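You operate a simulated robot arm through the tools that you are given. There is no shell and no other tool.

Carry out the task below with a simulated two-armed robot. There is one attempt and no reset: what you move stays moved.

## Task
Wind the drum in till 1 m of cable stay out, then brake it.
Fine: brake off before cranking, on after; stand the orange plug in its cup. Don't wind past 0 m. Set down upright: orange drum plug.

The check looks at the end state, three seconds after you hand in, the way a careful person would. Anything else that was tipped, shoved, dropped, spilled or broken makes it a failure.

## Robot
Two 7-joint arms with two-finger parallel grippers on one trunk, on a base that drives. Base frame: it is fixed to the floor where the robot stands at the start and does not move with it; the origin is under the middle of the robot, x ahead of it, y to its left, z up. Lengths are in m, angles in degrees, forces in N, time in s.
The left shoulder is at the start at [0.07, 0.156, 0.805], the right one opposite. Places, roughly: drum brake [1.1, 0, 0.7]; inside of the orange cup [1.2, 0, 0.8]; orange drum plug [1.25, 0, 0.75]. Payload 3.91 kg a hand.
Tool frame (each hand has its own): the origin (TCP) lies between the finger pads and is the grasp point; the fingertips stand 0.03 m ahead of it; z points along the fingers, y is the line along which they close. The gripper opens to 0.11 m. The fingers are 0.02 m wide and 0.01 m thick; the gripper's body (0.048 by 0.112 m) begins 0.055 m behind the TCP.
Orientation is that of the tool frame in the base frame, as a unit quaternion [x, y, z, w]. With the fingers straight down and closing along the base's y, the tool's x points along the base's -x, its y along +y and its z along -z.

## Interface
- The arms move only by the tool jog_arm. It takes "left_series", "right_series" or both (then of equal length, played together; a hand with none holds still); each is a list of rows, each a list of 7 numbers: the shift along the tool's x, y, z in cm, then the turn, a rotation vector about the tool's x, y, z in degrees, then the opening in per cent of the stroke, from 0 (shut) to 100 (fully open). In form: [[dx, dy, dz, rx, ry, rz, fingers], ...]. A call has 1 to 20 rows; each row shifts and turns the commanded pose from where the row before left it, along the tool's axes as they then stand. Each row takes 0.2 s and may step no farther than 0.05 m and 8.6 degrees from the row before; otherwise, or with a gripper value out of range, the whole call is refused. Where a pose cannot be reached the arm comes as near as it can. A force on the tool above 50 N (or 10 N above the force at the start of the call, whichever is more), or a blocked arm, ends the call early, and 0.2 s more pass. Each finger travels about 0.108 m/s and halts on what it meets, pressing with about 21 N; the grip force reading is that of the motor and also rises with nothing between the fingers. The clock runs only during rows and for 0.2 s after the last one: add rows that do not move to give the fingers time. It gives the time, the measured TCP pose, the force on the tool (base axes), the opening and the grip force at its end, in the units of the frame above (readings bear some noise), with the torque about the TCP (base axes, N m) and any sound that the robot's microphone picked up.
- Cameras (640 x 400 px; columns grow to the right, rows downward): "scene" is now at [0.1427, 0.0109, 1.0736]; the picture's right is [0.12, -0.99, 0.00], its down [-0.17, -0.02, -0.98] and it looks along [0.98, 0.12, -0.17] (base axes); focal length 287 px, centre (320, 200). "left" rides on the left gripper at [0.072, -0.017, -0.103] in its tool frame; the picture's right is [0.23, 0.97, 0.00], its down [-0.76, 0.18, -0.62] and it looks along [-0.61, 0.14, 0.78] (tool axes); focal length 222 px, centre (320, 200). "right" rides on the right gripper at [0.072, 0.017, -0.103] in its tool frame; the picture's right is [-0.23, 0.97, 0.00], its down [-0.76, -0.18, -0.62] and it looks along [-0.61, -0.14, 0.78] (tool axes); focal length 222 px, centre (320, 200). There is no depth. A picture from a camera that has moved, and an enlarged one, comes with that camera's place and axes in the base frame and with its lens.
- snapshot(camera): a new picture of that camera. It takes no simulated time.
- slide_trunk(by): slides the trunk up (or, below 0, down) by that many m; the arms and the scene camera ride with it, the base frame stays. It gives what a move gives, with no picture.
- roll_base(legs): drives the robot by 1 to 6 legs, each [ahead, left, turn to the left] in m, m and degrees, along the robot's own axes; the way and the turn of a leg run together, so that a leg with both is an arc; at most 1.5 m and 180 degrees a leg. The arms and the cameras ride along, it lands a little off, and it stops where it bumps. It gives what a move gives.
- aim_head(pan, tilt): turns the head with the scene camera to pan (to the left, within 86 degrees either way) and tilt (down, from -29 to 69), counted from straight ahead of the robot. It gives what a move gives.
- zoom(camera, box): a new picture of the part [left, top, right, bottom] of that camera's present view, enlarged. It takes no simulated time.
- job_done(): hands the job in; it is judged then, once.

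Places have to be worked out from the pictures, the camera data and where the tool is seen. Open the grippers and draw the arms clear of the work before you hand the job in, unless the task says otherwise.

The tools are called after "Request:" as a command line: name --argument value ..., lists and objects as JSON in quotes. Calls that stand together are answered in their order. jog_arm: Moves the arms, as the interface text tells. Its arguments: {"type":"object","properties":{"left_series":{"type":"array"},"right_series":{"type":"array"}},"required":[]} The other tools are called the same way: slide_trunk (by) slides the trunk up or down; roll_base (legs) drives the base; aim_head (pan, tilt) turns the head that bears the scene camera; snapshot (camera) takes a picture; zoom (camera, box) takes an enlarged picture of a part of a camera's view; job_done () hands the job in.

At the start:

```text
time: 0.0
left_tool_pos: [0.6537, 0.2944, 1.0383]
left_tcp_rot: [-0.001, 1.0, 0.0, 0.0]
left_wrist_force: [-0.4, 0.1, 0.9]
left_wrist_torque: [-0.01, 0.0, 0.0]
left_width: 0.1097
left_finger_force: 0.0
right_tool_pos: [0.8501, -0.2526, 1.0236]
right_tcp_rot: [0.0, 1.0, 0.0, 0.0]
right_wrist_force: [0.3, -0.2, 0.5]
right_wrist_torque: [-0.03, -0.04, 0.02]
right_width: 0.1102
right_finger_force: 0.1
trunk travel left (down, up): [-0.25, 0.69]
robot x, y, heading: [-0.003, -0.0004, 0.1]
head pan, tilt: [6.9, 10.0]
```

scene: 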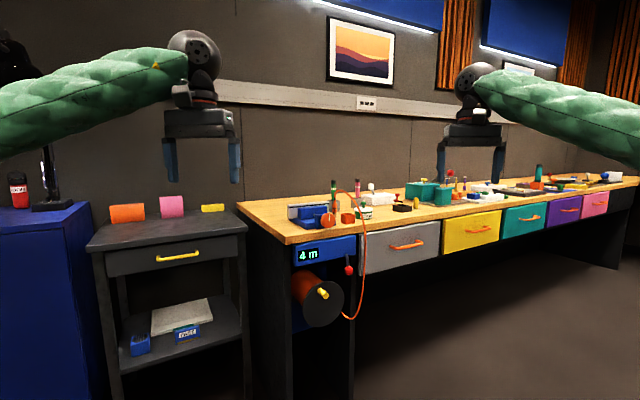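
right: 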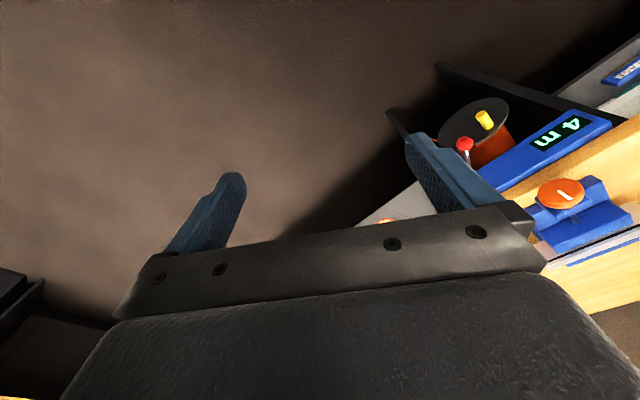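
left: 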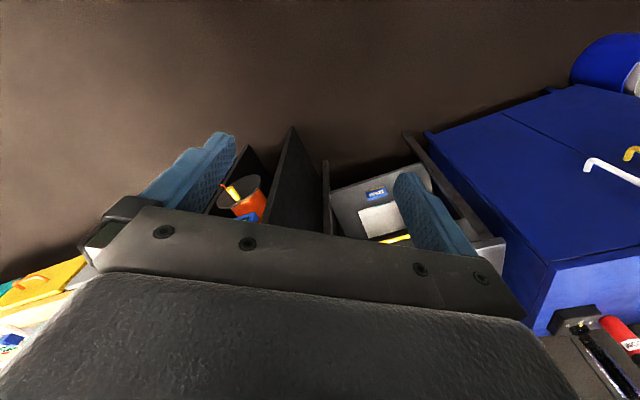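

The display reads 4 m, and the drum with its yellow crank knob and the red-knobbed lever hang at the left end of the bench. I'll zoom in on them first.

Request:
zoom --camera "scene" --box '[240, 170, 440, 340]'

Request:
zoom --camera "right" --box '[340, 40, 640, 300]'

Request:
zoom --camera "left" --box '[180, 120, 340, 240]'

```text
2.35 times, centred on (340, 255) of scene
camera zoom: at [0.1427, 0.0109, 1.0736], right [0.12, -0.99, 0.0], down [-0.17, -0.02, -0.98], along [0.98, 0.12, -0.17], focal length 676 px, centre (273, 71)
```

zoom: 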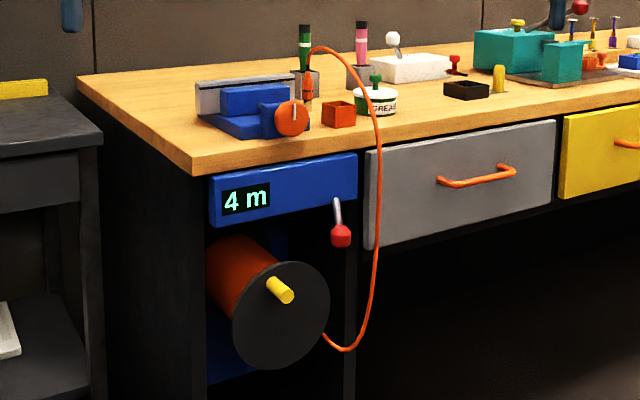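

```text
1.54 times, centred on (490, 170) of right
camera zoom: at [0.777, -0.2341, 1.1271], right [0.23, 0.97, 0.0], down [0.76, -0.18, 0.62], along [0.61, -0.14, -0.78], focal length 342 px, centre (58, 246)
```

zoom: 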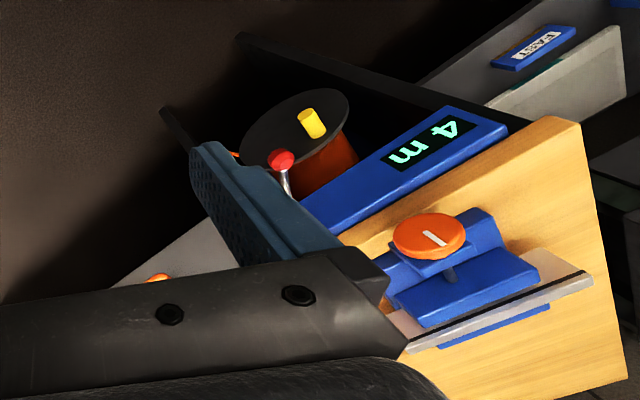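

```text
3.33 times, centred on (260, 180) of left
camera zoom: at [0.5814, 0.2759, 1.1414], right [-0.23, 0.97, 0.0], down [0.76, 0.18, 0.62], along [0.61, 0.14, -0.78], focal length 740 px, centre (520, 267)
```

zoom: 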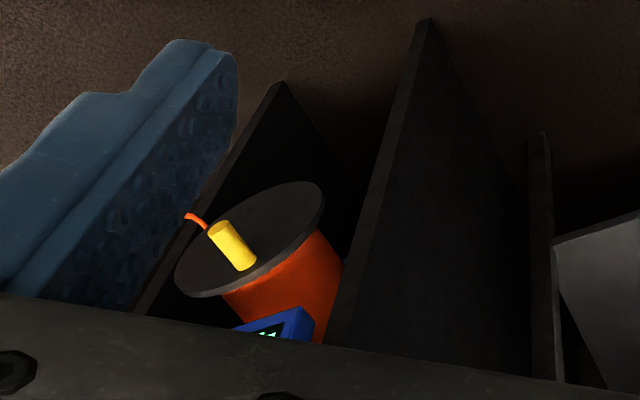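

From the scene and right pictures together I place the crank knob tip at about [1.03, 0.10, 0.59] and the brake knob at about [1.05, 0.025, 0.677]. I'll zoom in tighter on the panel, lever, cup and plug.

Request:
zoom --camera "scene" --box '[290, 235, 370, 285]'

Request:
zoom --camera "scene" --box '[290, 170, 390, 240]'

Request:
zoom --camera "scene" --box '[280, 260, 380, 335]'

Request:
zoom --camera "right" --box '[420, 80, 620, 200]'

```text
8.00 times, centred on (330, 260) of scene
camera zoom: at [0.1427, 0.0109, 1.0736], right [0.12, -0.99, 0.0], down [-0.17, -0.02, -0.98], along [0.98, 0.12, -0.17], focal length 2299 px, centre (240, -280)
```

zoom: 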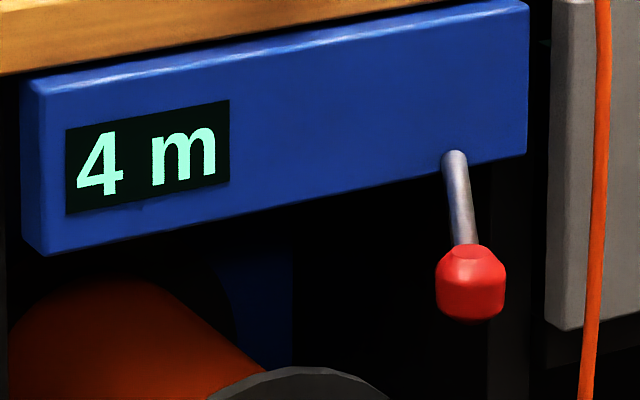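

```text
5.71 times, centred on (340, 205) of scene
camera zoom: at [0.1427, 0.0109, 1.0736], right [0.12, -0.99, 0.0], down [-0.17, -0.02, -0.98], along [0.98, 0.12, -0.17], focal length 1642 px, centre (206, 171)
```

zoom: 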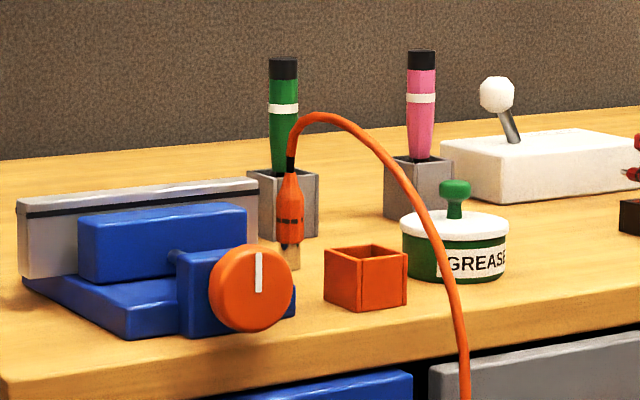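

```text
5.33 times, centred on (330, 298) of scene
camera zoom: at [0.1427, 0.0109, 1.0736], right [0.12, -0.99, 0.0], down [-0.17, -0.02, -0.98], along [0.98, 0.12, -0.17], focal length 1533 px, centre (267, -320)
```

zoom: 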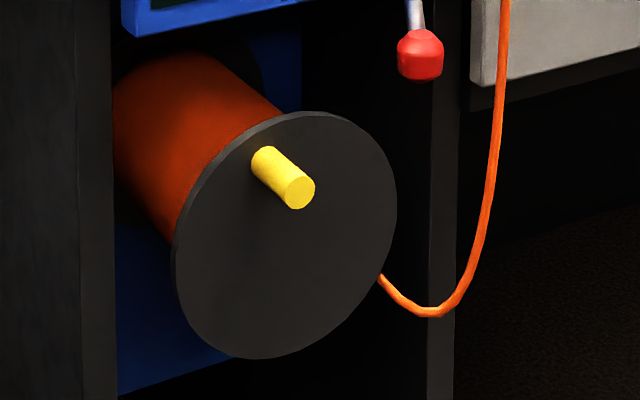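

```text
3.20 times, centred on (520, 140) of right
camera zoom: at [0.777, -0.2341, 1.1271], right [0.23, 0.97, 0.0], down [0.76, -0.18, 0.62], along [0.61, -0.14, -0.78], focal length 711 px, centre (-320, 392)
```

zoom: 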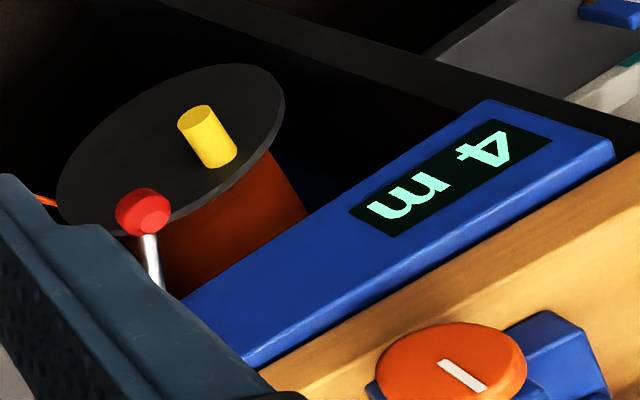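

The display corners put the bench front along about (0.6, -0.8), so its outward normal is about (-0.8, -0.6). I'll drive to face it squarely at a heading of about 37°, in front of the drum and brake.

Request:
roll_base --legs '[[0, -0.5, 0], [0, 0, 36.8], [0.4, -0.25, 0]]'

Request:
aim_head --pan 0 --tilt 30

Request:
snapshot --camera "scene"

Request:
snapshot --camera "right"

Request:
snapshot --camera "left"

```text
time: 7.1
left_tool_pos: [0.8165, 0.1618, 1.0377]
left_tcp_rot: [-0.314, 0.949, -0.001, 0.0]
left_wrist_force: [0.4, -0.5, -0.1]
left_wrist_torque: [-0.01, 0.01, 0.0]
left_width: 0.11
left_finger_force: 0.0
right_tool_pos: [1.3002, -0.1592, 1.0228]
right_tcp_rot: [-0.314, 0.95, 0.0, 0.0]
right_wrist_force: [0.8, 0.7, 0.4]
right_wrist_torque: [0.0, 0.01, -0.02]
right_width: 0.11
right_finger_force: 0.0
trunk travel left (down, up): [-0.25, 0.69]
robot x, y, heading: [0.4666, -0.4621, 36.7]
head pan, tilt: [6.9, 10.0]
```

```text
time: 7.9
left_tool_pos: [0.8155, 0.1619, 1.0388]
left_tcp_rot: [-0.314, 0.949, 0.0, 0.0]
left_wrist_force: [0.3, -0.4, 0.7]
left_wrist_torque: [-0.01, 0.03, 0.0]
left_width: 0.1101
left_finger_force: 0.0
right_tool_pos: [1.2997, -0.1579, 1.0232]
right_tcp_rot: [-0.314, 0.949, 0.0, 0.0]
right_wrist_force: [0.6, -0.5, -0.2]
right_wrist_torque: [-0.05, 0.01, 0.01]
right_width: 0.1102
right_finger_force: 0.0
trunk travel left (down, up): [-0.25, 0.69]
robot x, y, heading: [0.4683, -0.4615, 36.6]
head pan, tilt: [0.0, 30.0]
```

```text
taken
camera scene: at [0.5798, -0.3793, 1.0413], right [0.6, -0.8, 0.0], down [-0.4, -0.3, -0.87], along [0.7, 0.52, -0.5], focal length 287 px, centre (320, 200)
```

scene: 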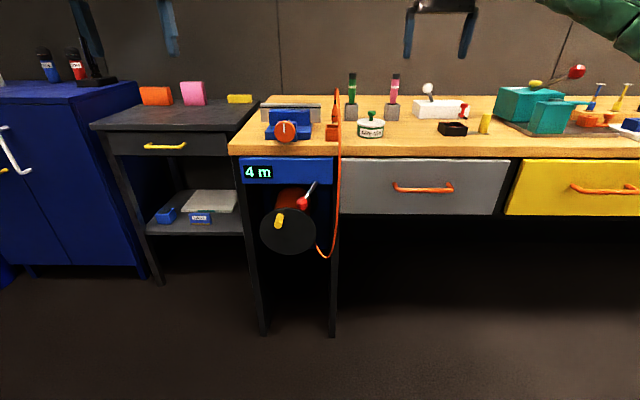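

```text
taken
camera right: at [1.2305, -0.1872, 1.127], right [-0.4, 0.92, 0.0], down [0.72, 0.31, 0.62], along [0.57, 0.25, -0.78], focal length 222 px, centre (320, 200)
```

right: 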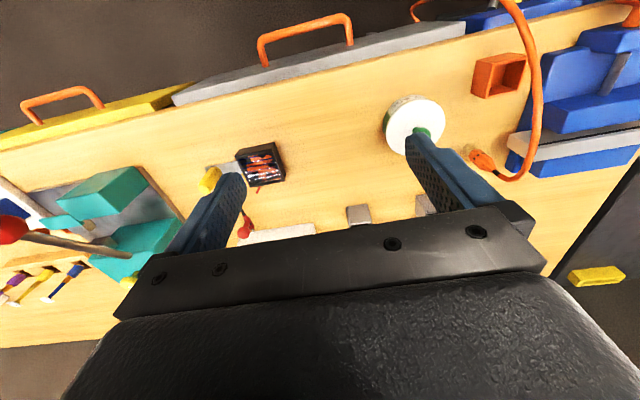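

```text
taken
camera left: at [0.7689, 0.1046, 1.1414], right [-0.76, 0.65, 0.0], down [0.51, 0.6, 0.62], along [0.4, 0.48, -0.78], focal length 222 px, centre (320, 200)
```

left: 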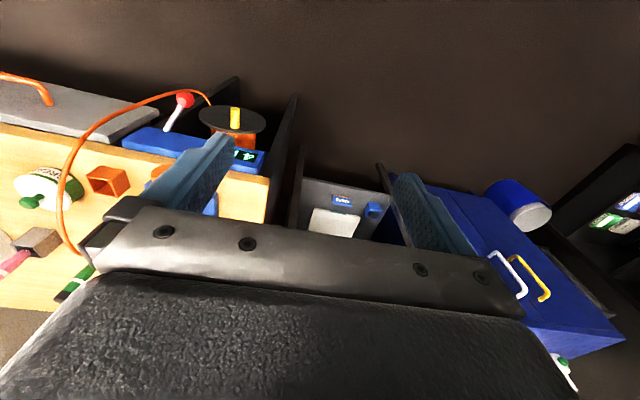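

The robot now faces the bench squarely. I'll zoom in on the lever and drum, and on the plug and cup.

Request:
zoom --camera "scene" --box '[230, 150, 350, 262]'

Request:
zoom --camera "scene" --box '[255, 65, 415, 160]'

Request:
zoom --camera "right" --box '[380, 0, 640, 220]'

Request:
zoom --camera "left" --box '[60, 70, 300, 230]'

```text
3.57 times, centred on (290, 206) of scene
camera zoom: at [0.5798, -0.3793, 1.0413], right [0.6, -0.8, 0.0], down [-0.4, -0.3, -0.87], along [0.7, 0.52, -0.5], focal length 1026 px, centre (427, 179)
```

zoom: 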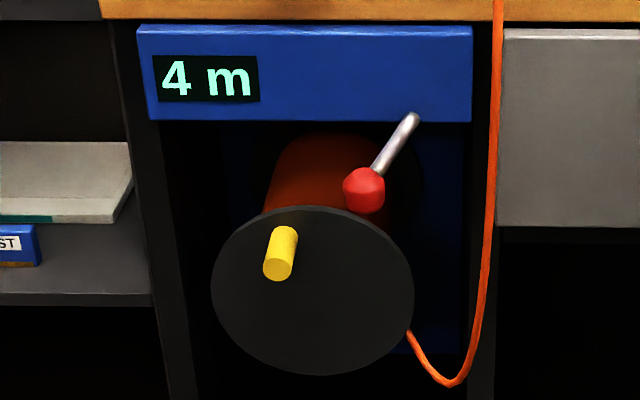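

```text
4.00 times, centred on (335, 112) of scene
camera zoom: at [0.5798, -0.3793, 1.0413], right [0.6, -0.8, 0.0], down [-0.4, -0.3, -0.87], along [0.7, 0.52, -0.5], focal length 1150 px, centre (260, 550)
```

zoom: 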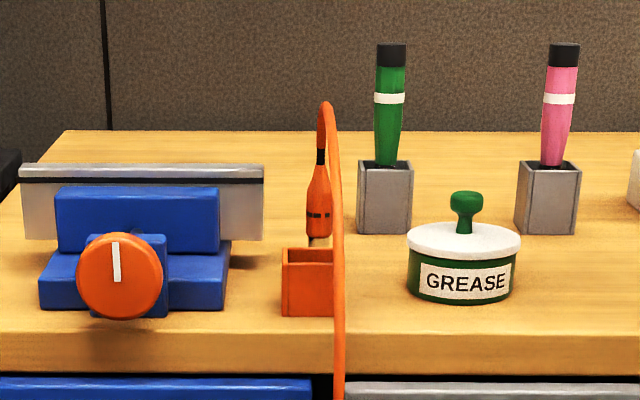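

```text
1.82 times, centred on (510, 110) of right
camera zoom: at [1.2305, -0.1872, 1.127], right [-0.4, 0.92, 0.0], down [0.72, 0.31, 0.62], along [0.57, 0.25, -0.78], focal length 404 px, centre (-26, 364)
```

zoom: 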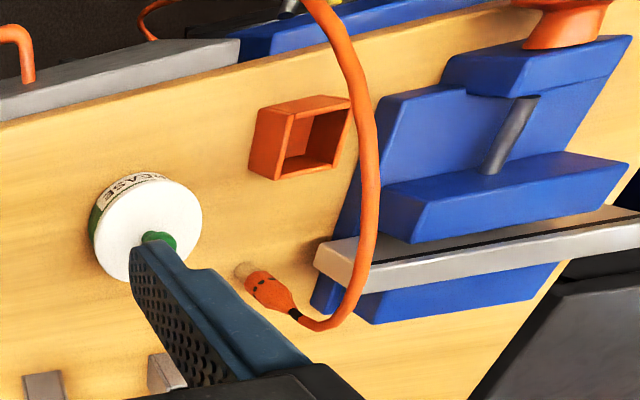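

```text
2.50 times, centred on (180, 150) of left
camera zoom: at [0.7689, 0.1046, 1.1414], right [-0.76, 0.65, 0.0], down [0.51, 0.6, 0.62], along [0.4, 0.48, -0.78], focal length 555 px, centre (670, 325)
```

zoom: 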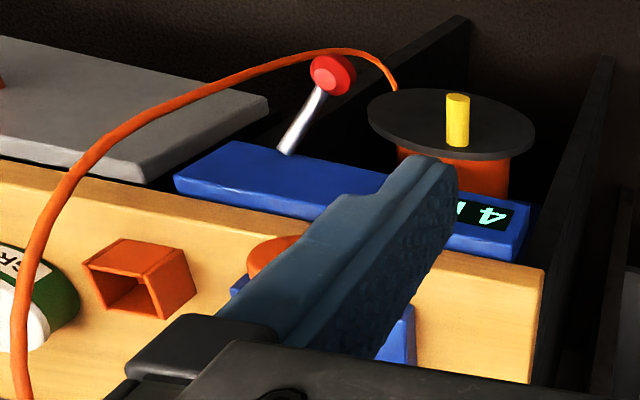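

The brake knob is at about (ahead-of-bench coordinate n = 0.86, t = 0.606, z = 0.676), and its lever leans out of the panel, down and to the left. I'll pitch the left hand to point horizontally at the bench, staying high and clear, so its camera can look at the drum.

Request:
jog_arm --left_series '[[0, 0, 0, 0, -8.18, 0, 100], [0, 0, 0, 0, -8.18, 0, 100], [0, 0, 0, 0, -8.18, 0, 100], [0, 0, 0, 0, -8.18, 0, 100], [0, 0, 0, 0, -8.18, 0, 100], [0, 0, 0, 0, -8.18, 0, 100], [0, 0, 0, 0, -8.18, 0, 100], [0, 0, 0, 0, -8.18, 0, 100], [0, 0, 0, 0, -8.18, 0, 100], [0, 0, 0, 0, -8.18, 0, 100], [0, 0, 0, 0, -8.18, 0, 100], [0, 0, 0, 0, 0, 0, 100]]'

Request:
snapshot --camera "left"

Request:
snapshot --camera "scene"

```text
time: 10.5
left_tool_pos: [0.8168, 0.1618, 1.0364]
left_tcp_rot: [-0.222, 0.671, 0.222, 0.671]
left_wrist_force: [-0.3, 0.2, 0.7]
left_wrist_torque: [0.0, 0.01, 0.01]
left_width: 0.1098
left_finger_force: 0.2
right_tool_pos: [1.2993, -0.1584, 1.0227]
right_tcp_rot: [-0.314, 0.949, 0.0, 0.0]
right_wrist_force: [-0.2, -0.4, 0.3]
right_wrist_torque: [0.03, -0.03, -0.01]
right_width: 0.11
right_finger_force: 0.1
trunk travel left (down, up): [-0.25, 0.69]
robot x, y, heading: [0.4674, -0.4661, 36.4]
head pan, tilt: [0.0, 30.0]
```

```text
taken
camera left: at [0.7436, 0.0858, 0.9648], right [-0.58, 0.78, -0.23], down [-0.61, -0.23, 0.76], along [0.54, 0.58, 0.61], focal length 222 px, centre (320, 200)
```

left: 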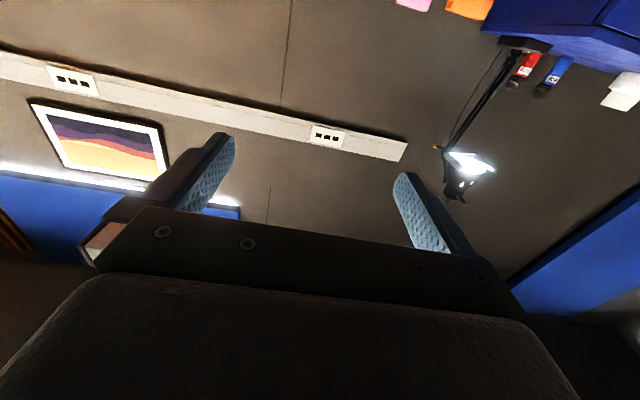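

```text
taken
camera scene: at [0.5797, -0.3794, 1.0413], right [0.6, -0.8, 0.0], down [-0.4, -0.3, -0.87], along [0.69, 0.52, -0.5], focal length 287 px, centre (320, 200)
```

scene: 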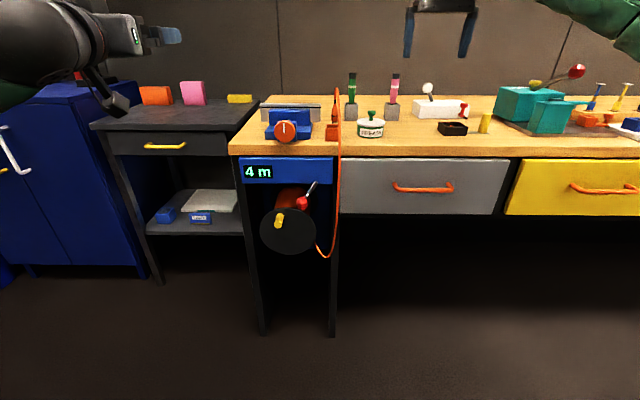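

The pitch worked. Now I'll roll the hand −90° so the fingers close vertically and the camera sits on the right side.

Request:
jog_arm --left_series '[[0, 0, 0, 0, 0, -8.18, 100], [0, 0, 0, 0, 0, -8.18, 100], [0, 0, 0, 0, 0, -8.18, 100], [0, 0, 0, 0, 0, -8.18, 100], [0, 0, 0, 0, 0, -8.18, 100], [0, 0, 0, 0, 0, -8.18, 100], [0, 0, 0, 0, 0, -8.18, 100], [0, 0, 0, 0, 0, -8.18, 100], [0, 0, 0, 0, 0, -8.18, 100], [0, 0, 0, 0, 0, -8.18, 100], [0, 0, 0, 0, 0, -8.18, 100], [0, 0, 0, 0, 0, 0, 100]]'

Request:
snapshot --camera "left"

Request:
snapshot --camera "scene"

```text
time: 13.1
left_tool_pos: [0.8155, 0.1617, 1.0379]
left_tcp_rot: [0.632, -0.316, 0.318, -0.632]
left_wrist_force: [0.5, 0.8, 0.3]
left_wrist_torque: [-0.03, 0.01, -0.03]
left_width: 0.11
left_finger_force: 0.1
right_tool_pos: [1.2992, -0.1597, 1.0225]
right_tcp_rot: [-0.314, 0.949, -0.001, 0.0]
right_wrist_force: [-0.7, 0.0, 0.0]
right_wrist_torque: [0.01, 0.02, -0.02]
right_width: 0.1101
right_finger_force: 0.2
trunk travel left (down, up): [-0.25, 0.69]
robot x, y, heading: [0.4655, -0.4667, 36.8]
head pan, tilt: [0.0, 30.0]
```

```text
taken
camera left: at [0.7767, 0.042, 1.055], right [0.14, -0.18, -0.97], down [-0.95, 0.24, -0.18], along [0.27, 0.95, -0.14], focal length 222 px, centre (320, 200)
```

left: 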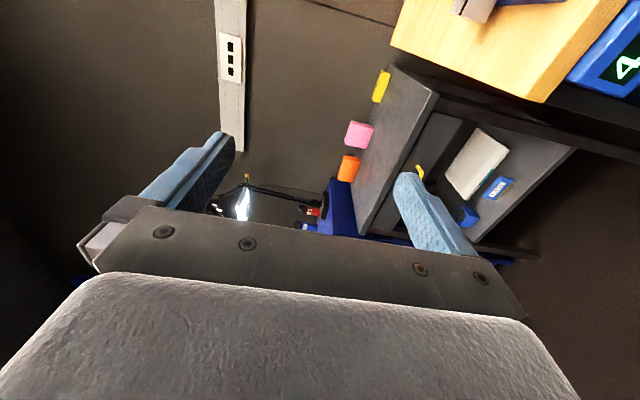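

```text
taken
camera scene: at [0.5798, -0.3794, 1.0413], right [0.6, -0.8, 0.0], down [-0.4, -0.3, -0.87], along [0.69, 0.52, -0.5], focal length 287 px, centre (320, 200)
```

scene: 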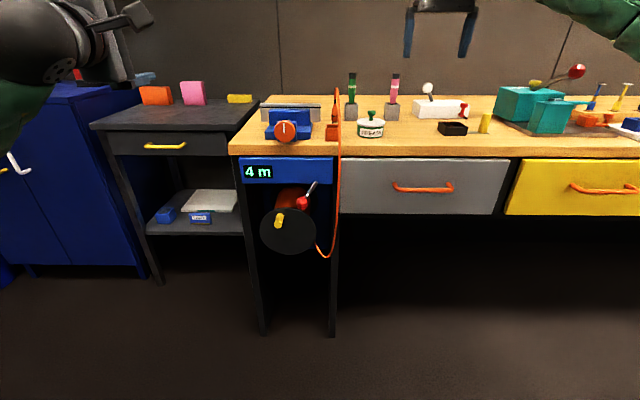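

The left tool axes are now x = right along the bench, y = down and z = into the bench. I'll lower the hand in front of the drum, still about 15 cm short of it, for a look.

Request:
jog_arm --left_series '[[1.4, 4.2, -0.3, 0, 0, 0, 100], [1.4, 4.2, -0.3, 0, 0, 0, 100], [1.4, 4.2, -0.3, 0, 0, 0, 100], [1.4, 4.2, -0.3, 0, 0, 0, 100], [1.4, 4.2, -0.3, 0, 0, 0, 100], [1.4, 4.2, -0.3, 0, 0, 0, 100], [1.4, 4.2, -0.3, 0, 0, 0, 100], [1.4, 4.2, -0.3, 0, 0, 0, 100], [1.4, 4.2, -0.3, 0, 0, 0, 100], [1.4, 4.2, -0.3, 0, 0, 0, 100], [0, 0, 0, 0, 0, 0, 100]]'

Request:
snapshot --camera "left"

Request:
snapshot --camera "scene"

```text
time: 15.5
left_tool_pos: [0.8202, 0.1392, 0.9009]
left_tcp_rot: [0.634, -0.32, 0.317, -0.629]
left_wrist_force: [1.0, 0.0, 0.2]
left_wrist_torque: [-0.01, 0.01, 0.0]
left_width: 0.1101
left_finger_force: 0.0
left hand out of reach, approached as far as the arm can: row 3, 4, 5, 6, 7, 8, 9, 10
right_tool_pos: [1.2993, -0.1579, 1.023]
right_tcp_rot: [-0.314, 0.949, -0.001, 0.0]
right_wrist_force: [-0.5, -0.4, -0.3]
right_wrist_torque: [0.0, 0.0, 0.03]
right_width: 0.1102
right_finger_force: 0.0
trunk travel left (down, up): [-0.25, 0.69]
robot x, y, heading: [0.4652, -0.4661, 36.6]
head pan, tilt: [0.0, 30.0]
```

```text
taken
camera left: at [0.7792, 0.0197, 0.9192], right [0.13, -0.19, -0.97], down [-0.96, 0.24, -0.17], along [0.27, 0.95, -0.15], focal length 222 px, centre (320, 200)
```

left: 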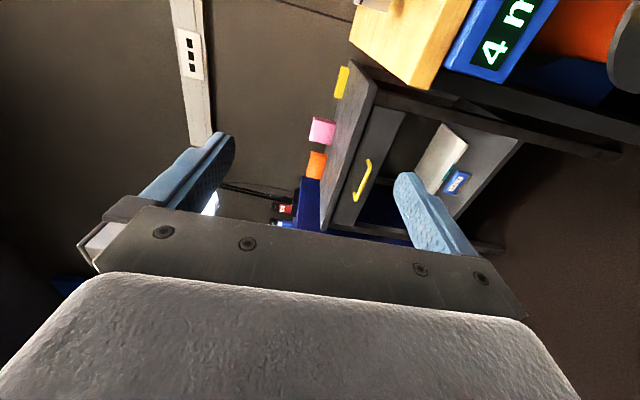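

```text
taken
camera scene: at [0.5798, -0.3794, 1.0413], right [0.6, -0.8, 0.0], down [-0.4, -0.3, -0.87], along [0.69, 0.52, -0.5], focal length 287 px, centre (320, 200)
```

scene: 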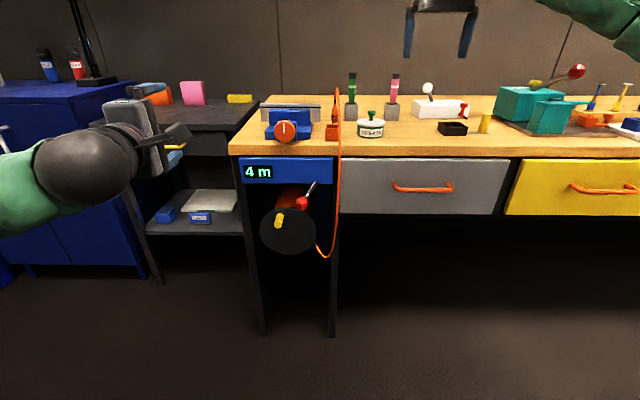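

The left arm runs out of reach at that height in this posture, so I'll lower the trunk. Before that I'll pull the right hand back off the bench and bring the left hand back up a little.

Request:
jog_arm --right_series '[[5, 0, 0, 0, 0, 0, 100], [5, 0, 0, 0, 0, 0, 100], [5, 0, 0, 0, 0, 0, 100], [5, 0, 0, 0, 0, 0, 100], [5, 0, 0, 0, 0, 0, 100], [5, 0, 0, 0, 0, 0, 100], [0, 0, 0, 0, 0, 0, 100]]'

Request:
slide_trunk --by -0.2

Request:
snapshot --camera "scene"

```text
time: 17.1
left_tool_pos: [0.8188, 0.1407, 0.9012]
left_tcp_rot: [0.634, -0.319, 0.318, -0.629]
left_wrist_force: [-0.3, -0.2, 0.4]
left_wrist_torque: [0.02, -0.01, 0.03]
left_width: 0.1099
left_finger_force: 0.1
right_tool_pos: [1.0588, -0.3345, 1.0207]
right_tcp_rot: [-0.314, 0.949, 0.001, 0.0]
right_wrist_force: [-0.1, -0.7, 0.0]
right_wrist_torque: [0.0, 0.02, 0.0]
right_width: 0.1101
right_finger_force: 0.0
trunk travel left (down, up): [-0.25, 0.69]
robot x, y, heading: [0.4677, -0.4619, 36.8]
head pan, tilt: [0.0, 30.0]
```

```text
time: 19.3
left_tool_pos: [0.8185, 0.1391, 0.7017]
left_tcp_rot: [0.634, -0.319, 0.317, -0.629]
left_wrist_force: [0.1, 0.8, 0.0]
left_wrist_torque: [0.0, -0.02, 0.03]
left_width: 0.1102
left_finger_force: 0.0
right_tool_pos: [1.0606, -0.334, 0.8209]
right_tcp_rot: [-0.314, 0.949, 0.0, -0.001]
right_wrist_force: [-0.7, -0.1, -0.4]
right_wrist_torque: [0.01, -0.01, -0.01]
right_width: 0.1101
right_finger_force: 0.1
trunk travel left (down, up): [-0.05, 0.89]
robot x, y, heading: [0.4675, -0.462, 36.7]
head pan, tilt: [0.0, 30.0]
```

```text
taken
camera scene: at [0.5796, -0.3796, 0.8414], right [0.6, -0.8, 0.0], down [-0.4, -0.3, -0.87], along [0.69, 0.52, -0.5], focal length 287 px, centre (320, 200)
```

scene: 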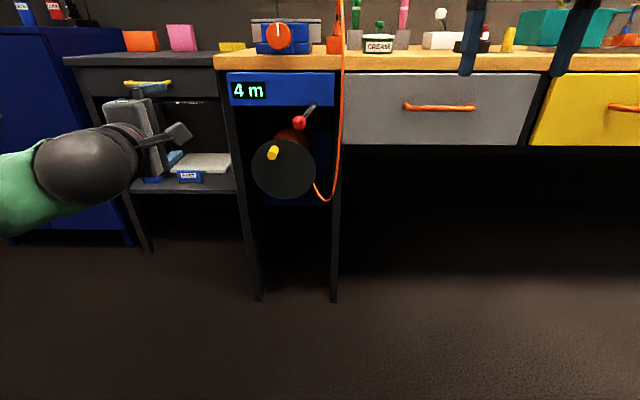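

The left TCP is now at n = 0.74, t = 0.376, z = 0.70. I'll try moving it right along the bench and back slightly, to see whether the arm reaches.

Request:
jog_arm --left_series '[[3.5, 0, -0.5, 0, 0, 0, 100], [3.5, 0, -0.5, 0, 0, 0, 100], [3.5, 0, -0.5, 0, 0, 0, 100], [3.5, 1, -0.5, 0, 0, 0, 100], [0, 2, 0, 0, 0, 0, 100], [0, 2, 0, 0, 0, 0, 100], [0, 0, 0, 0, 0, 0, 100]]'

Request:
snapshot --camera "left"

Request:
snapshot --camera "scene"

```text
time: 20.9
left_tool_pos: [0.8988, 0.0237, 0.6543]
left_tcp_rot: [0.635, -0.319, 0.317, -0.628]
left_wrist_force: [0.1, 0.0, 0.5]
left_wrist_torque: [0.0, 0.04, 0.01]
left_width: 0.1098
left_finger_force: 0.1
left hand out of reach, approached as far as the arm can: row 1, 5, 6
right_tool_pos: [1.0616, -0.3345, 0.8205]
right_tcp_rot: [-0.316, 0.949, 0.0, 0.0]
right_wrist_force: [0.3, 0.1, -0.4]
right_wrist_torque: [0.04, 0.02, 0.01]
right_width: 0.1099
right_finger_force: 0.0
trunk travel left (down, up): [-0.05, 0.89]
robot x, y, heading: [0.4672, -0.4617, 36.7]
head pan, tilt: [0.0, 30.0]
```

```text
taken
camera left: at [0.8592, -0.0967, 0.6728], right [0.13, -0.19, -0.97], down [-0.96, 0.24, -0.17], along [0.27, 0.95, -0.15], focal length 222 px, centre (320, 200)
```

left: 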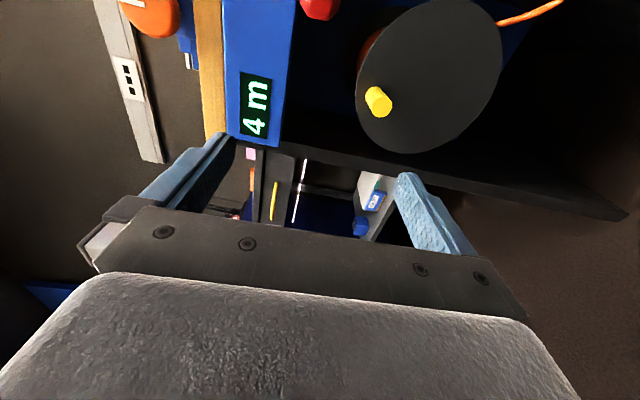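

```text
taken
camera scene: at [0.5799, -0.3796, 0.8411], right [0.6, -0.8, 0.0], down [-0.4, -0.3, -0.87], along [0.69, 0.52, -0.5], focal length 287 px, centre (320, 200)
```

scene: 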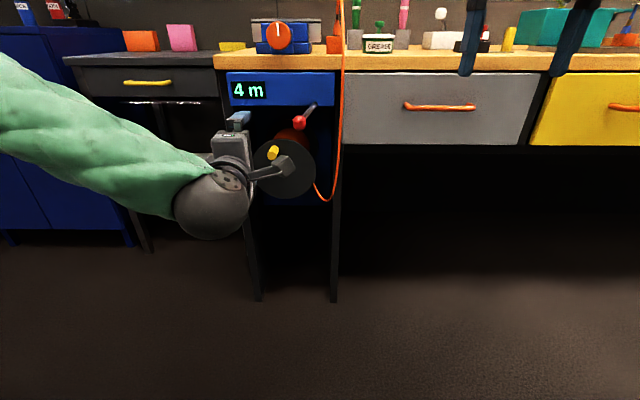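

The hand stops about 5 cm above shoulder height with this roll, probably at a wrist limit. I'll pull back a little, roll back to 0 (fingers closing along the bench) and try lowering again.

Request:
jog_arm --left_series '[[0, 0, -2, 0, 0, 8.18, 100], [0, 0, -2, 0, 0, 8.18, 100], [0, 0, 0, 0, 0, 8.18, 100], [0, 0, 0, 0, 0, 8.18, 100], [0, 0, 0, 0, 0, 8.18, 100], [0, 0, 0, 0, 0, 8.18, 100], [0, 0, 0, 0, 0, 8.18, 100], [0, 0, 0, 0, 0, 8.18, 100], [0, 0, 0, 0, 0, 8.18, 100], [0, 0, 0, 0, 0, 8.18, 100], [0, 0, 0, 0, 0, 8.18, 100], [2, 0, 0, 0, 0, 0, 100], [2, 0, 0, 0, 0, 0, 100], [2, 0, 0, 0, 0, 0, 100], [2, 0, 0, 0, 0, 0, 100], [2, 0, 0, 0, 0, 0, 100], [2, 0, 0, 0, 0, 0, 100], [0, 0, 0, 0, 0, 0, 100]]'

Request:
snapshot --camera "scene"

```text
time: 24.7
left_tool_pos: [0.9148, -0.0142, 0.5579]
left_tcp_rot: [-0.225, 0.675, 0.222, 0.667]
left_wrist_force: [-0.3, -0.5, -0.3]
left_wrist_torque: [0.0, 0.01, 0.03]
left_width: 0.1099
left_finger_force: 0.1
left hand out of reach, approached as far as the arm can: row 1, 2, 14, 15, 16, 17
right_tool_pos: [1.0609, -0.3359, 0.8202]
right_tcp_rot: [-0.313, 0.95, 0.0, 0.0]
right_wrist_force: [0.7, -0.8, -0.2]
right_wrist_torque: [0.01, 0.01, -0.02]
right_width: 0.11
right_finger_force: 0.0
trunk travel left (down, up): [-0.05, 0.89]
robot x, y, heading: [0.4659, -0.464, 36.6]
head pan, tilt: [0.0, 30.0]
```

```text
taken
camera scene: at [0.5798, -0.3796, 0.8413], right [0.6, -0.8, 0.0], down [-0.4, -0.3, -0.87], along [0.69, 0.52, -0.5], focal length 287 px, centre (320, 200)
```

scene: 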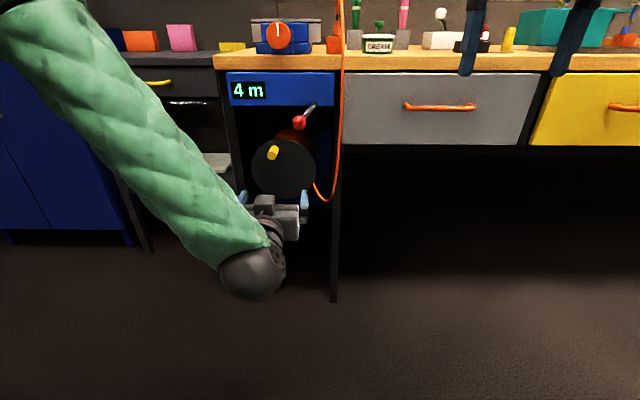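

The hand got down to z = 0.558 with roll 0, and the forearm is steep because the robot is close. I'll back the base up 0.2 m so the arm straightens, then reach forward again.

Request:
roll_base --legs '[[-0.2, 0, 0]]'

Request:
jog_arm --left_series '[[0, 0, 4, 0, 0, 0, 100], [0, 0, 4, 0, 0, 0, 100], [0, 0, 4, 0, 0, 0, 100], [0, 0, 4, 0, 0, 0, 100], [0, 0, 4, 0, 0, 0, 100], [0, 0, 0, 0, 0, 0, 100]]'

Request:
snapshot --camera "scene"

Request:
snapshot --camera "left"

```text
time: 26.3
left_tool_pos: [0.753, -0.1346, 0.5586]
left_tcp_rot: [-0.225, 0.675, 0.222, 0.667]
left_wrist_force: [-0.9, 0.1, 0.4]
left_wrist_torque: [-0.01, 0.0, 0.04]
left_width: 0.1099
left_finger_force: 0.0
right_tool_pos: [0.899, -0.4561, 0.8215]
right_tcp_rot: [-0.314, 0.949, 0.0, 0.0]
right_wrist_force: [-0.3, -0.4, 0.2]
right_wrist_torque: [-0.01, -0.02, 0.0]
right_width: 0.1099
right_finger_force: 0.1
trunk travel left (down, up): [-0.05, 0.89]
robot x, y, heading: [0.307, -0.5858, 36.4]
head pan, tilt: [0.0, 30.0]
```

```text
time: 27.7
left_tool_pos: [0.9261, -0.0488, 0.5775]
left_tcp_rot: [-0.229, 0.676, 0.224, 0.663]
left_wrist_force: [-1.1, -0.1, 0.6]
left_wrist_torque: [-0.02, 0.0, -0.02]
left_width: 0.1097
left_finger_force: 0.0
left hand out of reach, approached as far as the arm can: row 1, 2, 3, 4, 5
right_tool_pos: [0.8986, -0.4549, 0.8207]
right_tcp_rot: [-0.314, 0.949, 0.0, 0.001]
right_wrist_force: [-0.7, 0.3, -0.5]
right_wrist_torque: [-0.01, 0.02, 0.03]
right_width: 0.1098
right_finger_force: 0.0
trunk travel left (down, up): [-0.05, 0.89]
robot x, y, heading: [0.3038, -0.5816, 36.2]
head pan, tilt: [0.0, 30.0]
```

```text
taken
camera scene: at [0.4179, -0.4998, 0.8413], right [0.6, -0.8, 0.0], down [-0.4, -0.3, -0.87], along [0.69, 0.52, -0.5], focal length 287 px, centre (320, 200)
```

scene: 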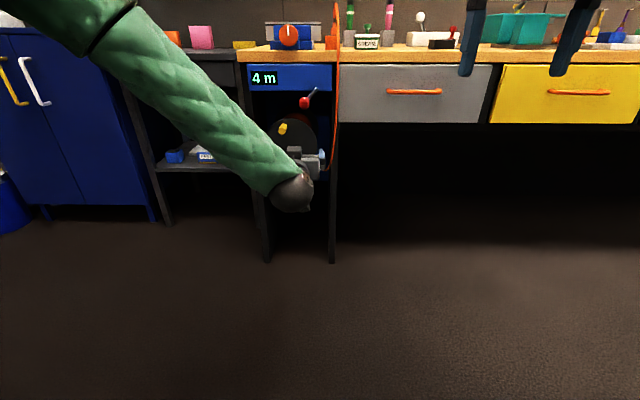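

```text
taken
camera left: at [0.8541, -0.1256, 0.5057], right [-0.59, 0.77, -0.23], down [-0.59, -0.23, 0.77], along [0.54, 0.59, 0.59], focal length 222 px, centre (320, 200)
```

left: 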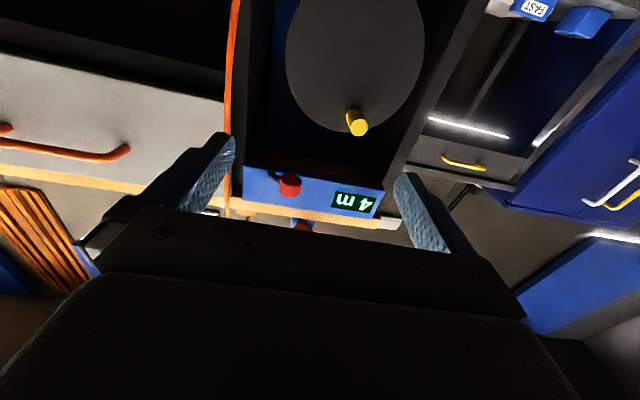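

The hand still ends up about 4 cm high and to the right, because the elbow is bent and high, which forces the wrist to a steep angle. I'll back up another 0.2 m so the arm is nearly straight at the drum, and raise the trunk slightly to check the effect.

Request:
roll_base --legs '[[-0.2, 0, 0.4]]'

Request:
jog_arm --left_series '[[0, 0.6, 4, 0, 0, 0, 100], [0, 0.6, 4, 0, 0, 0, 100], [0, 0.6, 4, 0, 0, 0, 100], [0, 0.6, 4, 0, 0, 0, 100], [0, 0.6, 4, 0, 0, 0, 100], [0, 0, 0, 0, 0, 0, 100]]'

Request:
snapshot --camera "scene"

```text
time: 29.3
left_tool_pos: [0.7611, -0.1645, 0.5762]
left_tcp_rot: [-0.231, 0.676, 0.227, 0.662]
left_wrist_force: [0.9, -0.7, 0.6]
left_wrist_torque: [-0.01, -0.01, -0.02]
left_width: 0.11
left_finger_force: 0.0
right_tool_pos: [0.7368, -0.572, 0.8215]
right_tcp_rot: [-0.319, 0.948, 0.0, 0.0]
right_wrist_force: [-0.6, -0.6, -0.2]
right_wrist_torque: [0.01, 0.01, -0.01]
right_width: 0.1102
right_finger_force: 0.1
trunk travel left (down, up): [-0.05, 0.89]
robot x, y, heading: [0.1439, -0.705, 37.2]
head pan, tilt: [0.0, 30.0]
```

```text
time: 30.7
left_tool_pos: [0.9186, -0.0426, 0.5967]
left_tcp_rot: [-0.234, 0.677, 0.229, 0.659]
left_wrist_force: [-0.3, 0.5, 0.0]
left_wrist_torque: [0.01, -0.04, -0.05]
left_width: 0.11
left_finger_force: 0.0
left hand out of reach, approached as far as the arm can: row 1, 2, 3, 4, 5
right_tool_pos: [0.7368, -0.5718, 0.8211]
right_tcp_rot: [-0.319, 0.948, 0.0, 0.0]
right_wrist_force: [-0.2, 0.4, 0.1]
right_wrist_torque: [0.01, -0.02, -0.01]
right_width: 0.11
right_finger_force: 0.1
trunk travel left (down, up): [-0.05, 0.89]
robot x, y, heading: [0.1473, -0.7038, 37.3]
head pan, tilt: [0.0, 30.0]
```

```text
taken
camera scene: at [0.2565, -0.6197, 0.8413], right [0.6, -0.8, 0.0], down [-0.4, -0.3, -0.87], along [0.69, 0.52, -0.5], focal length 287 px, centre (320, 200)
```

scene: 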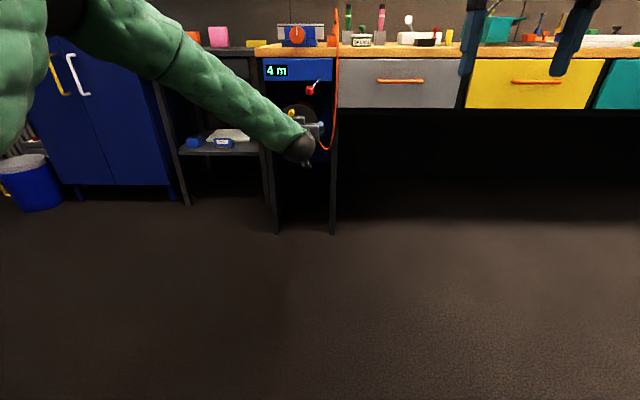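

The horizontal posture is still limited at z ≈ 0.60. I'll use a forward-and-down tool pitch instead, about 40° below horizontal, which still grips the knob between fingers closing along the bench. I'll retract, pitch, then drive back in and check the reach.

Request:
jog_arm --left_series '[[0, 0, -4, 0, 0, 0, 100], [0, 0, -4, 0, 0, 0, 100], [0, 0, -4, 0, 0, 0, 100], [0, 0, -4, 0, 8, 0, 100], [0, 0, -4, 0, 8, 0, 100], [0, 0, 0, 0, 8, 0, 100], [0, 0, 0, 0, 8, 0, 100], [0, 0, 0, 0, 8, 0, 100], [0, 0, 0, 0, 0, 0, 100]]'

Request:
roll_base --legs '[[0.2, 0, -0.6]]'

Request:
snapshot --camera "scene"

Request:
snapshot --camera "left"

```text
time: 32.7
left_tool_pos: [0.7609, -0.167, 0.605]
left_tcp_rot: [-0.295, 0.861, 0.134, 0.391]
left_wrist_force: [-0.3, 1.1, 0.0]
left_wrist_torque: [-0.01, 0.01, -0.01]
left_width: 0.11
left_finger_force: 0.0
right_tool_pos: [0.7362, -0.5714, 0.8217]
right_tcp_rot: [-0.319, 0.948, 0.0, 0.0]
right_wrist_force: [0.2, -0.1, 0.1]
right_wrist_torque: [0.01, 0.01, -0.02]
right_width: 0.11
right_finger_force: 0.2
trunk travel left (down, up): [-0.05, 0.89]
robot x, y, heading: [0.143, -0.7045, 37.1]
head pan, tilt: [0.0, 30.0]
```

```text
time: 34.3
left_tool_pos: [0.9248, -0.0499, 0.6052]
left_tcp_rot: [-0.292, 0.862, 0.133, 0.392]
left_wrist_force: [0.3, -1.4, 0.0]
left_wrist_torque: [-0.04, 0.01, 0.01]
left_width: 0.1101
left_finger_force: 0.1
right_tool_pos: [0.8988, -0.454, 0.821]
right_tcp_rot: [-0.314, 0.949, 0.0, 0.0]
right_wrist_force: [1.0, 0.6, 0.0]
right_wrist_torque: [0.01, -0.01, -0.02]
right_width: 0.1101
right_finger_force: 0.1
trunk travel left (down, up): [-0.05, 0.89]
robot x, y, heading: [0.3054, -0.5801, 36.6]
head pan, tilt: [0.0, 30.0]
```

```text
taken
camera scene: at [0.4178, -0.4998, 0.8412], right [0.6, -0.8, 0.0], down [-0.4, -0.3, -0.87], along [0.69, 0.52, -0.5], focal length 287 px, centre (320, 200)
```

scene: 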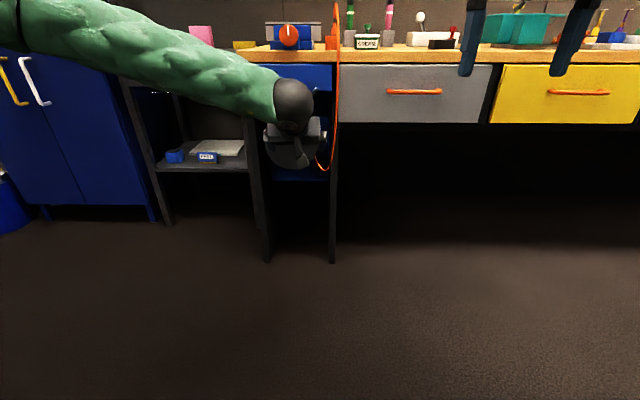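

```text
taken
camera left: at [0.8362, -0.1408, 0.6183], right [-0.71, 0.68, -0.17], down [-0.08, 0.16, 0.98], along [0.7, 0.71, -0.06], focal length 222 px, centre (320, 200)
```

left: 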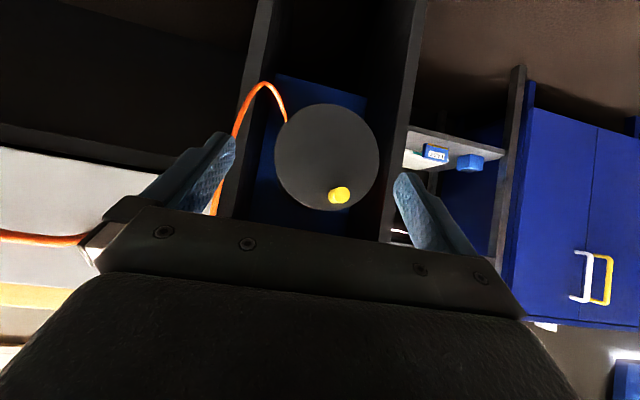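

This pitch is reachable and the hand lines up with the drum, so I'll zoom the left camera to refine the knob and flange positions.

Request:
zoom --camera "left" --box '[210, 70, 410, 230]'

Request:
zoom --camera "scene" --box '[240, 50, 360, 180]'

```text
2.50 times, centred on (310, 150) of left
camera zoom: at [0.8362, -0.1408, 0.6183], right [-0.71, 0.68, -0.17], down [-0.08, 0.16, 0.98], along [0.7, 0.71, -0.06], focal length 555 px, centre (345, 325)
```

zoom: 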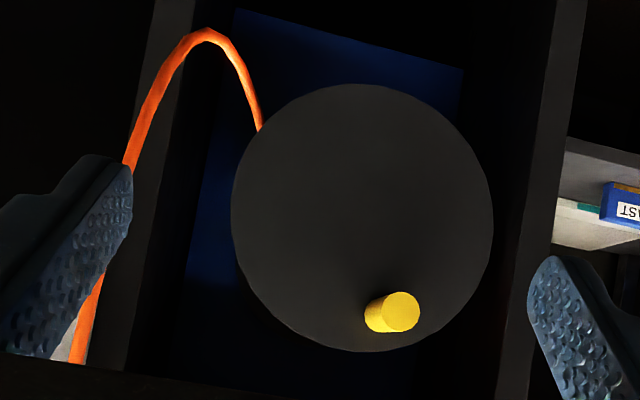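

```text
3.08 times, centred on (300, 115) of scene
camera zoom: at [0.4178, -0.4998, 0.8412], right [0.6, -0.8, 0.0], down [-0.4, -0.3, -0.87], along [0.69, 0.52, -0.5], focal length 884 px, centre (382, 462)
```

zoom: 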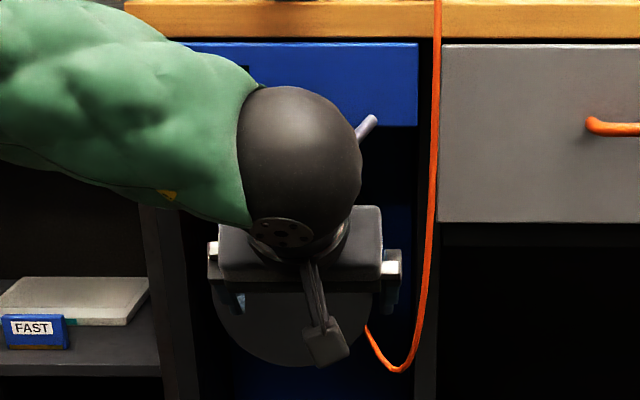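

The knob axis is at t ≈ 0.538, z ≈ 0.59, with its tip at n ≈ 0.88 and the flange at about 0.92; the hub is at about t 0.557, z 0.537. I'll flatten the pitch by 8° and move to a pre-grasp in front of the knob.

Request:
jog_arm --left_series '[[0, 0, 0, 0, -8, 0, 60], [-1, 1.8, 2.4, 0, 0, 0, 50], [-1, 1.8, 2.5, 0, 0, 0, 50], [-0.95, 1.74, 2.4, 0, 0, 0, 50], [0, 0, 0, 0, 0, 0, 50]]'

Request:
snapshot --camera "left"

Request:
snapshot --camera "scene"

```text
time: 35.5
left_tool_pos: [0.954, 0.0391, 0.5901]
left_tcp_rot: [-0.282, 0.833, 0.153, 0.451]
left_wrist_force: [0.0, 0.0, 1.0]
left_wrist_torque: [-0.02, 0.0, 0.01]
left_width: 0.0548
left_finger_force: 0.0
right_tool_pos: [0.8978, -0.4555, 0.8207]
right_tcp_rot: [-0.315, 0.949, 0.001, 0.0]
right_wrist_force: [-0.8, 0.0, 0.2]
right_wrist_torque: [0.01, 0.01, 0.01]
right_width: 0.1101
right_finger_force: 0.0
trunk travel left (down, up): [-0.05, 0.89]
robot x, y, heading: [0.3061, -0.5861, 36.4]
head pan, tilt: [0.0, 30.0]
```

```text
taken
camera left: at [0.8646, -0.0515, 0.5845], right [-0.69, 0.7, -0.19], down [-0.19, 0.08, 0.98], along [0.7, 0.71, 0.08], focal length 222 px, centre (320, 200)
```

left: 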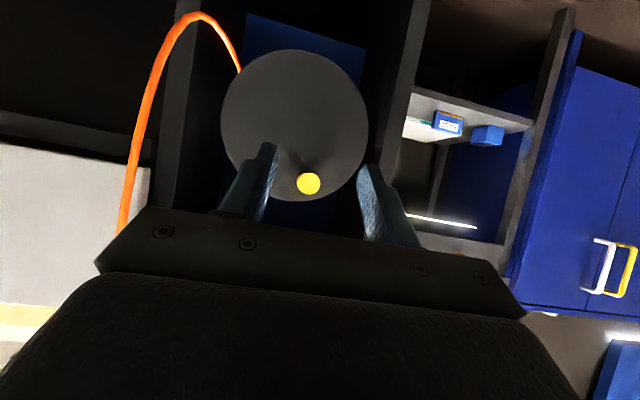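

```text
taken
camera scene: at [0.4178, -0.4997, 0.8413], right [0.6, -0.8, 0.0], down [-0.4, -0.3, -0.87], along [0.69, 0.52, -0.5], focal length 287 px, centre (320, 200)
```

scene: 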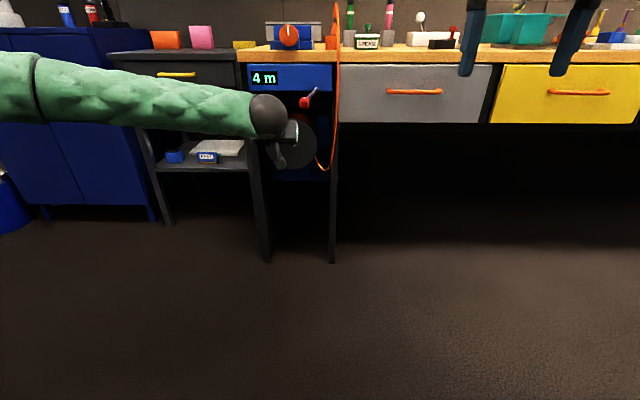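

The hand is lined up on the knob at n = 0.789. I'll advance straight in to n ≈ 0.88 with the fingers open around the knob.

Request:
jog_arm --left_series '[[-1.6, 0, 2.5, 0, 0, 0, 50], [-1.6, 0, 2.5, 0, 0, 0, 50], [-0.9, 0, 1.4, 0, 0, 0, 50], [-0.9, 0, 1.3, 0, 0, 0, 50], [0, 0, 0, 0, 0, 0, 50]]'

Request:
snapshot --camera "left"

Request:
zoom --camera "scene" --box '[240, 50, 360, 180]'

```text
time: 36.7
left_tool_pos: [1.0284, 0.0935, 0.5901]
left_tcp_rot: [-0.281, 0.833, 0.152, 0.451]
left_wrist_force: [0.1, 0.6, -0.2]
left_wrist_torque: [-0.01, 0.03, 0.01]
left_width: 0.0549
left_finger_force: 0.0
right_tool_pos: [0.8982, -0.4554, 0.8213]
right_tcp_rot: [-0.315, 0.949, 0.0, -0.001]
right_wrist_force: [-0.1, -0.2, -0.3]
right_wrist_torque: [0.01, 0.0, 0.0]
right_width: 0.11
right_finger_force: 0.0
trunk travel left (down, up): [-0.05, 0.89]
robot x, y, heading: [0.3042, -0.5831, 36.5]
head pan, tilt: [0.0, 30.0]
```

```text
taken
camera left: at [0.9383, 0.0034, 0.5858], right [-0.69, 0.7, -0.19], down [-0.19, 0.08, 0.98], along [0.7, 0.71, 0.08], focal length 222 px, centre (320, 200)
```

left: 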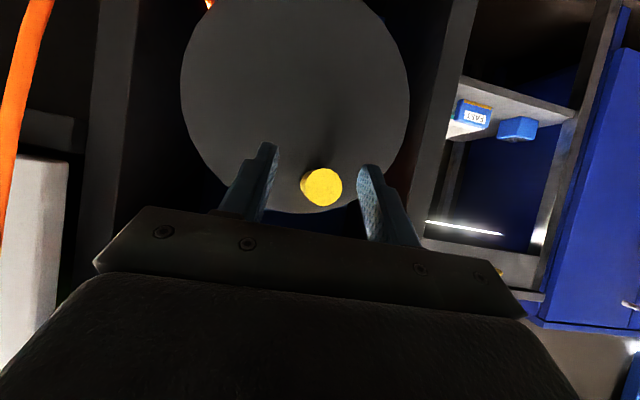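

```text
3.08 times, centred on (300, 115) of scene
camera zoom: at [0.4179, -0.4998, 0.8413], right [0.6, -0.8, 0.0], down [-0.4, -0.3, -0.87], along [0.69, 0.52, -0.5], focal length 884 px, centre (382, 462)
```

zoom: 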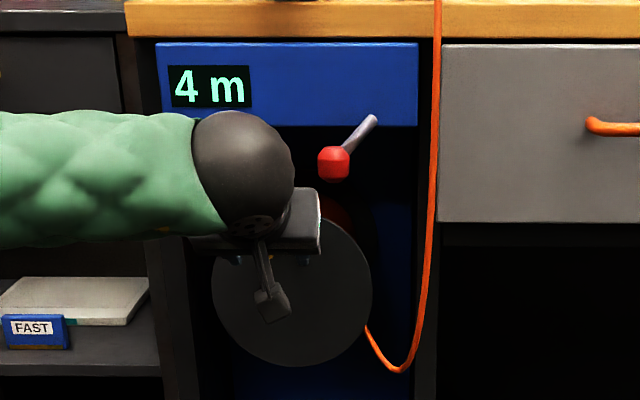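

The knob is centred between the fingers. I'll close on it and check that the grip holds with no large side force.

Request:
jog_arm --left_series '[[0, 0, 0, 0, 0, 0, 20], [0, 0, 0, 0, 0, 0, 10], [0, 0, 0, 0, 0, 0, 10]]'

Request:
snapshot --camera "left"

```text
time: 37.5
left_tool_pos: [1.0269, 0.0951, 0.5909]
left_tcp_rot: [-0.283, 0.833, 0.153, 0.451]
left_wrist_force: [-7.1, 10.6, 1.8]
left_wrist_torque: [0.04, 0.66, -0.7]
left_width: 0.0223
left_finger_force: 45.4
right_tool_pos: [0.8973, -0.4557, 0.8208]
right_tcp_rot: [-0.315, 0.949, 0.0, 0.0]
right_wrist_force: [0.1, -0.2, -0.2]
right_wrist_torque: [-0.02, 0.03, 0.01]
right_width: 0.1101
right_finger_force: 0.0
trunk travel left (down, up): [-0.05, 0.89]
robot x, y, heading: [0.3062, -0.5849, 36.8]
head pan, tilt: [0.0, 30.0]
```

```text
taken
camera left: at [0.9374, 0.0046, 0.586], right [-0.69, 0.7, -0.19], down [-0.19, 0.08, 0.98], along [0.7, 0.71, 0.08], focal length 222 px, centre (320, 200)
```

left: 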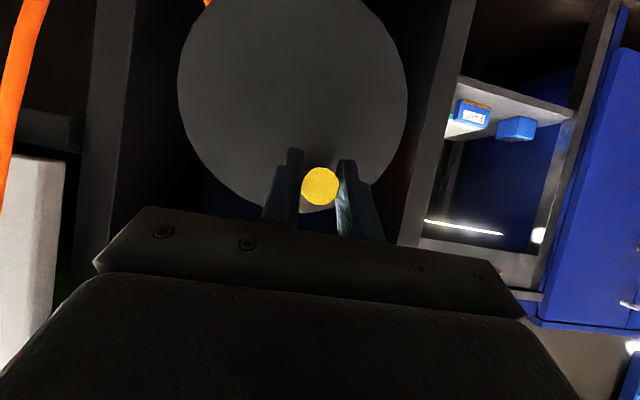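

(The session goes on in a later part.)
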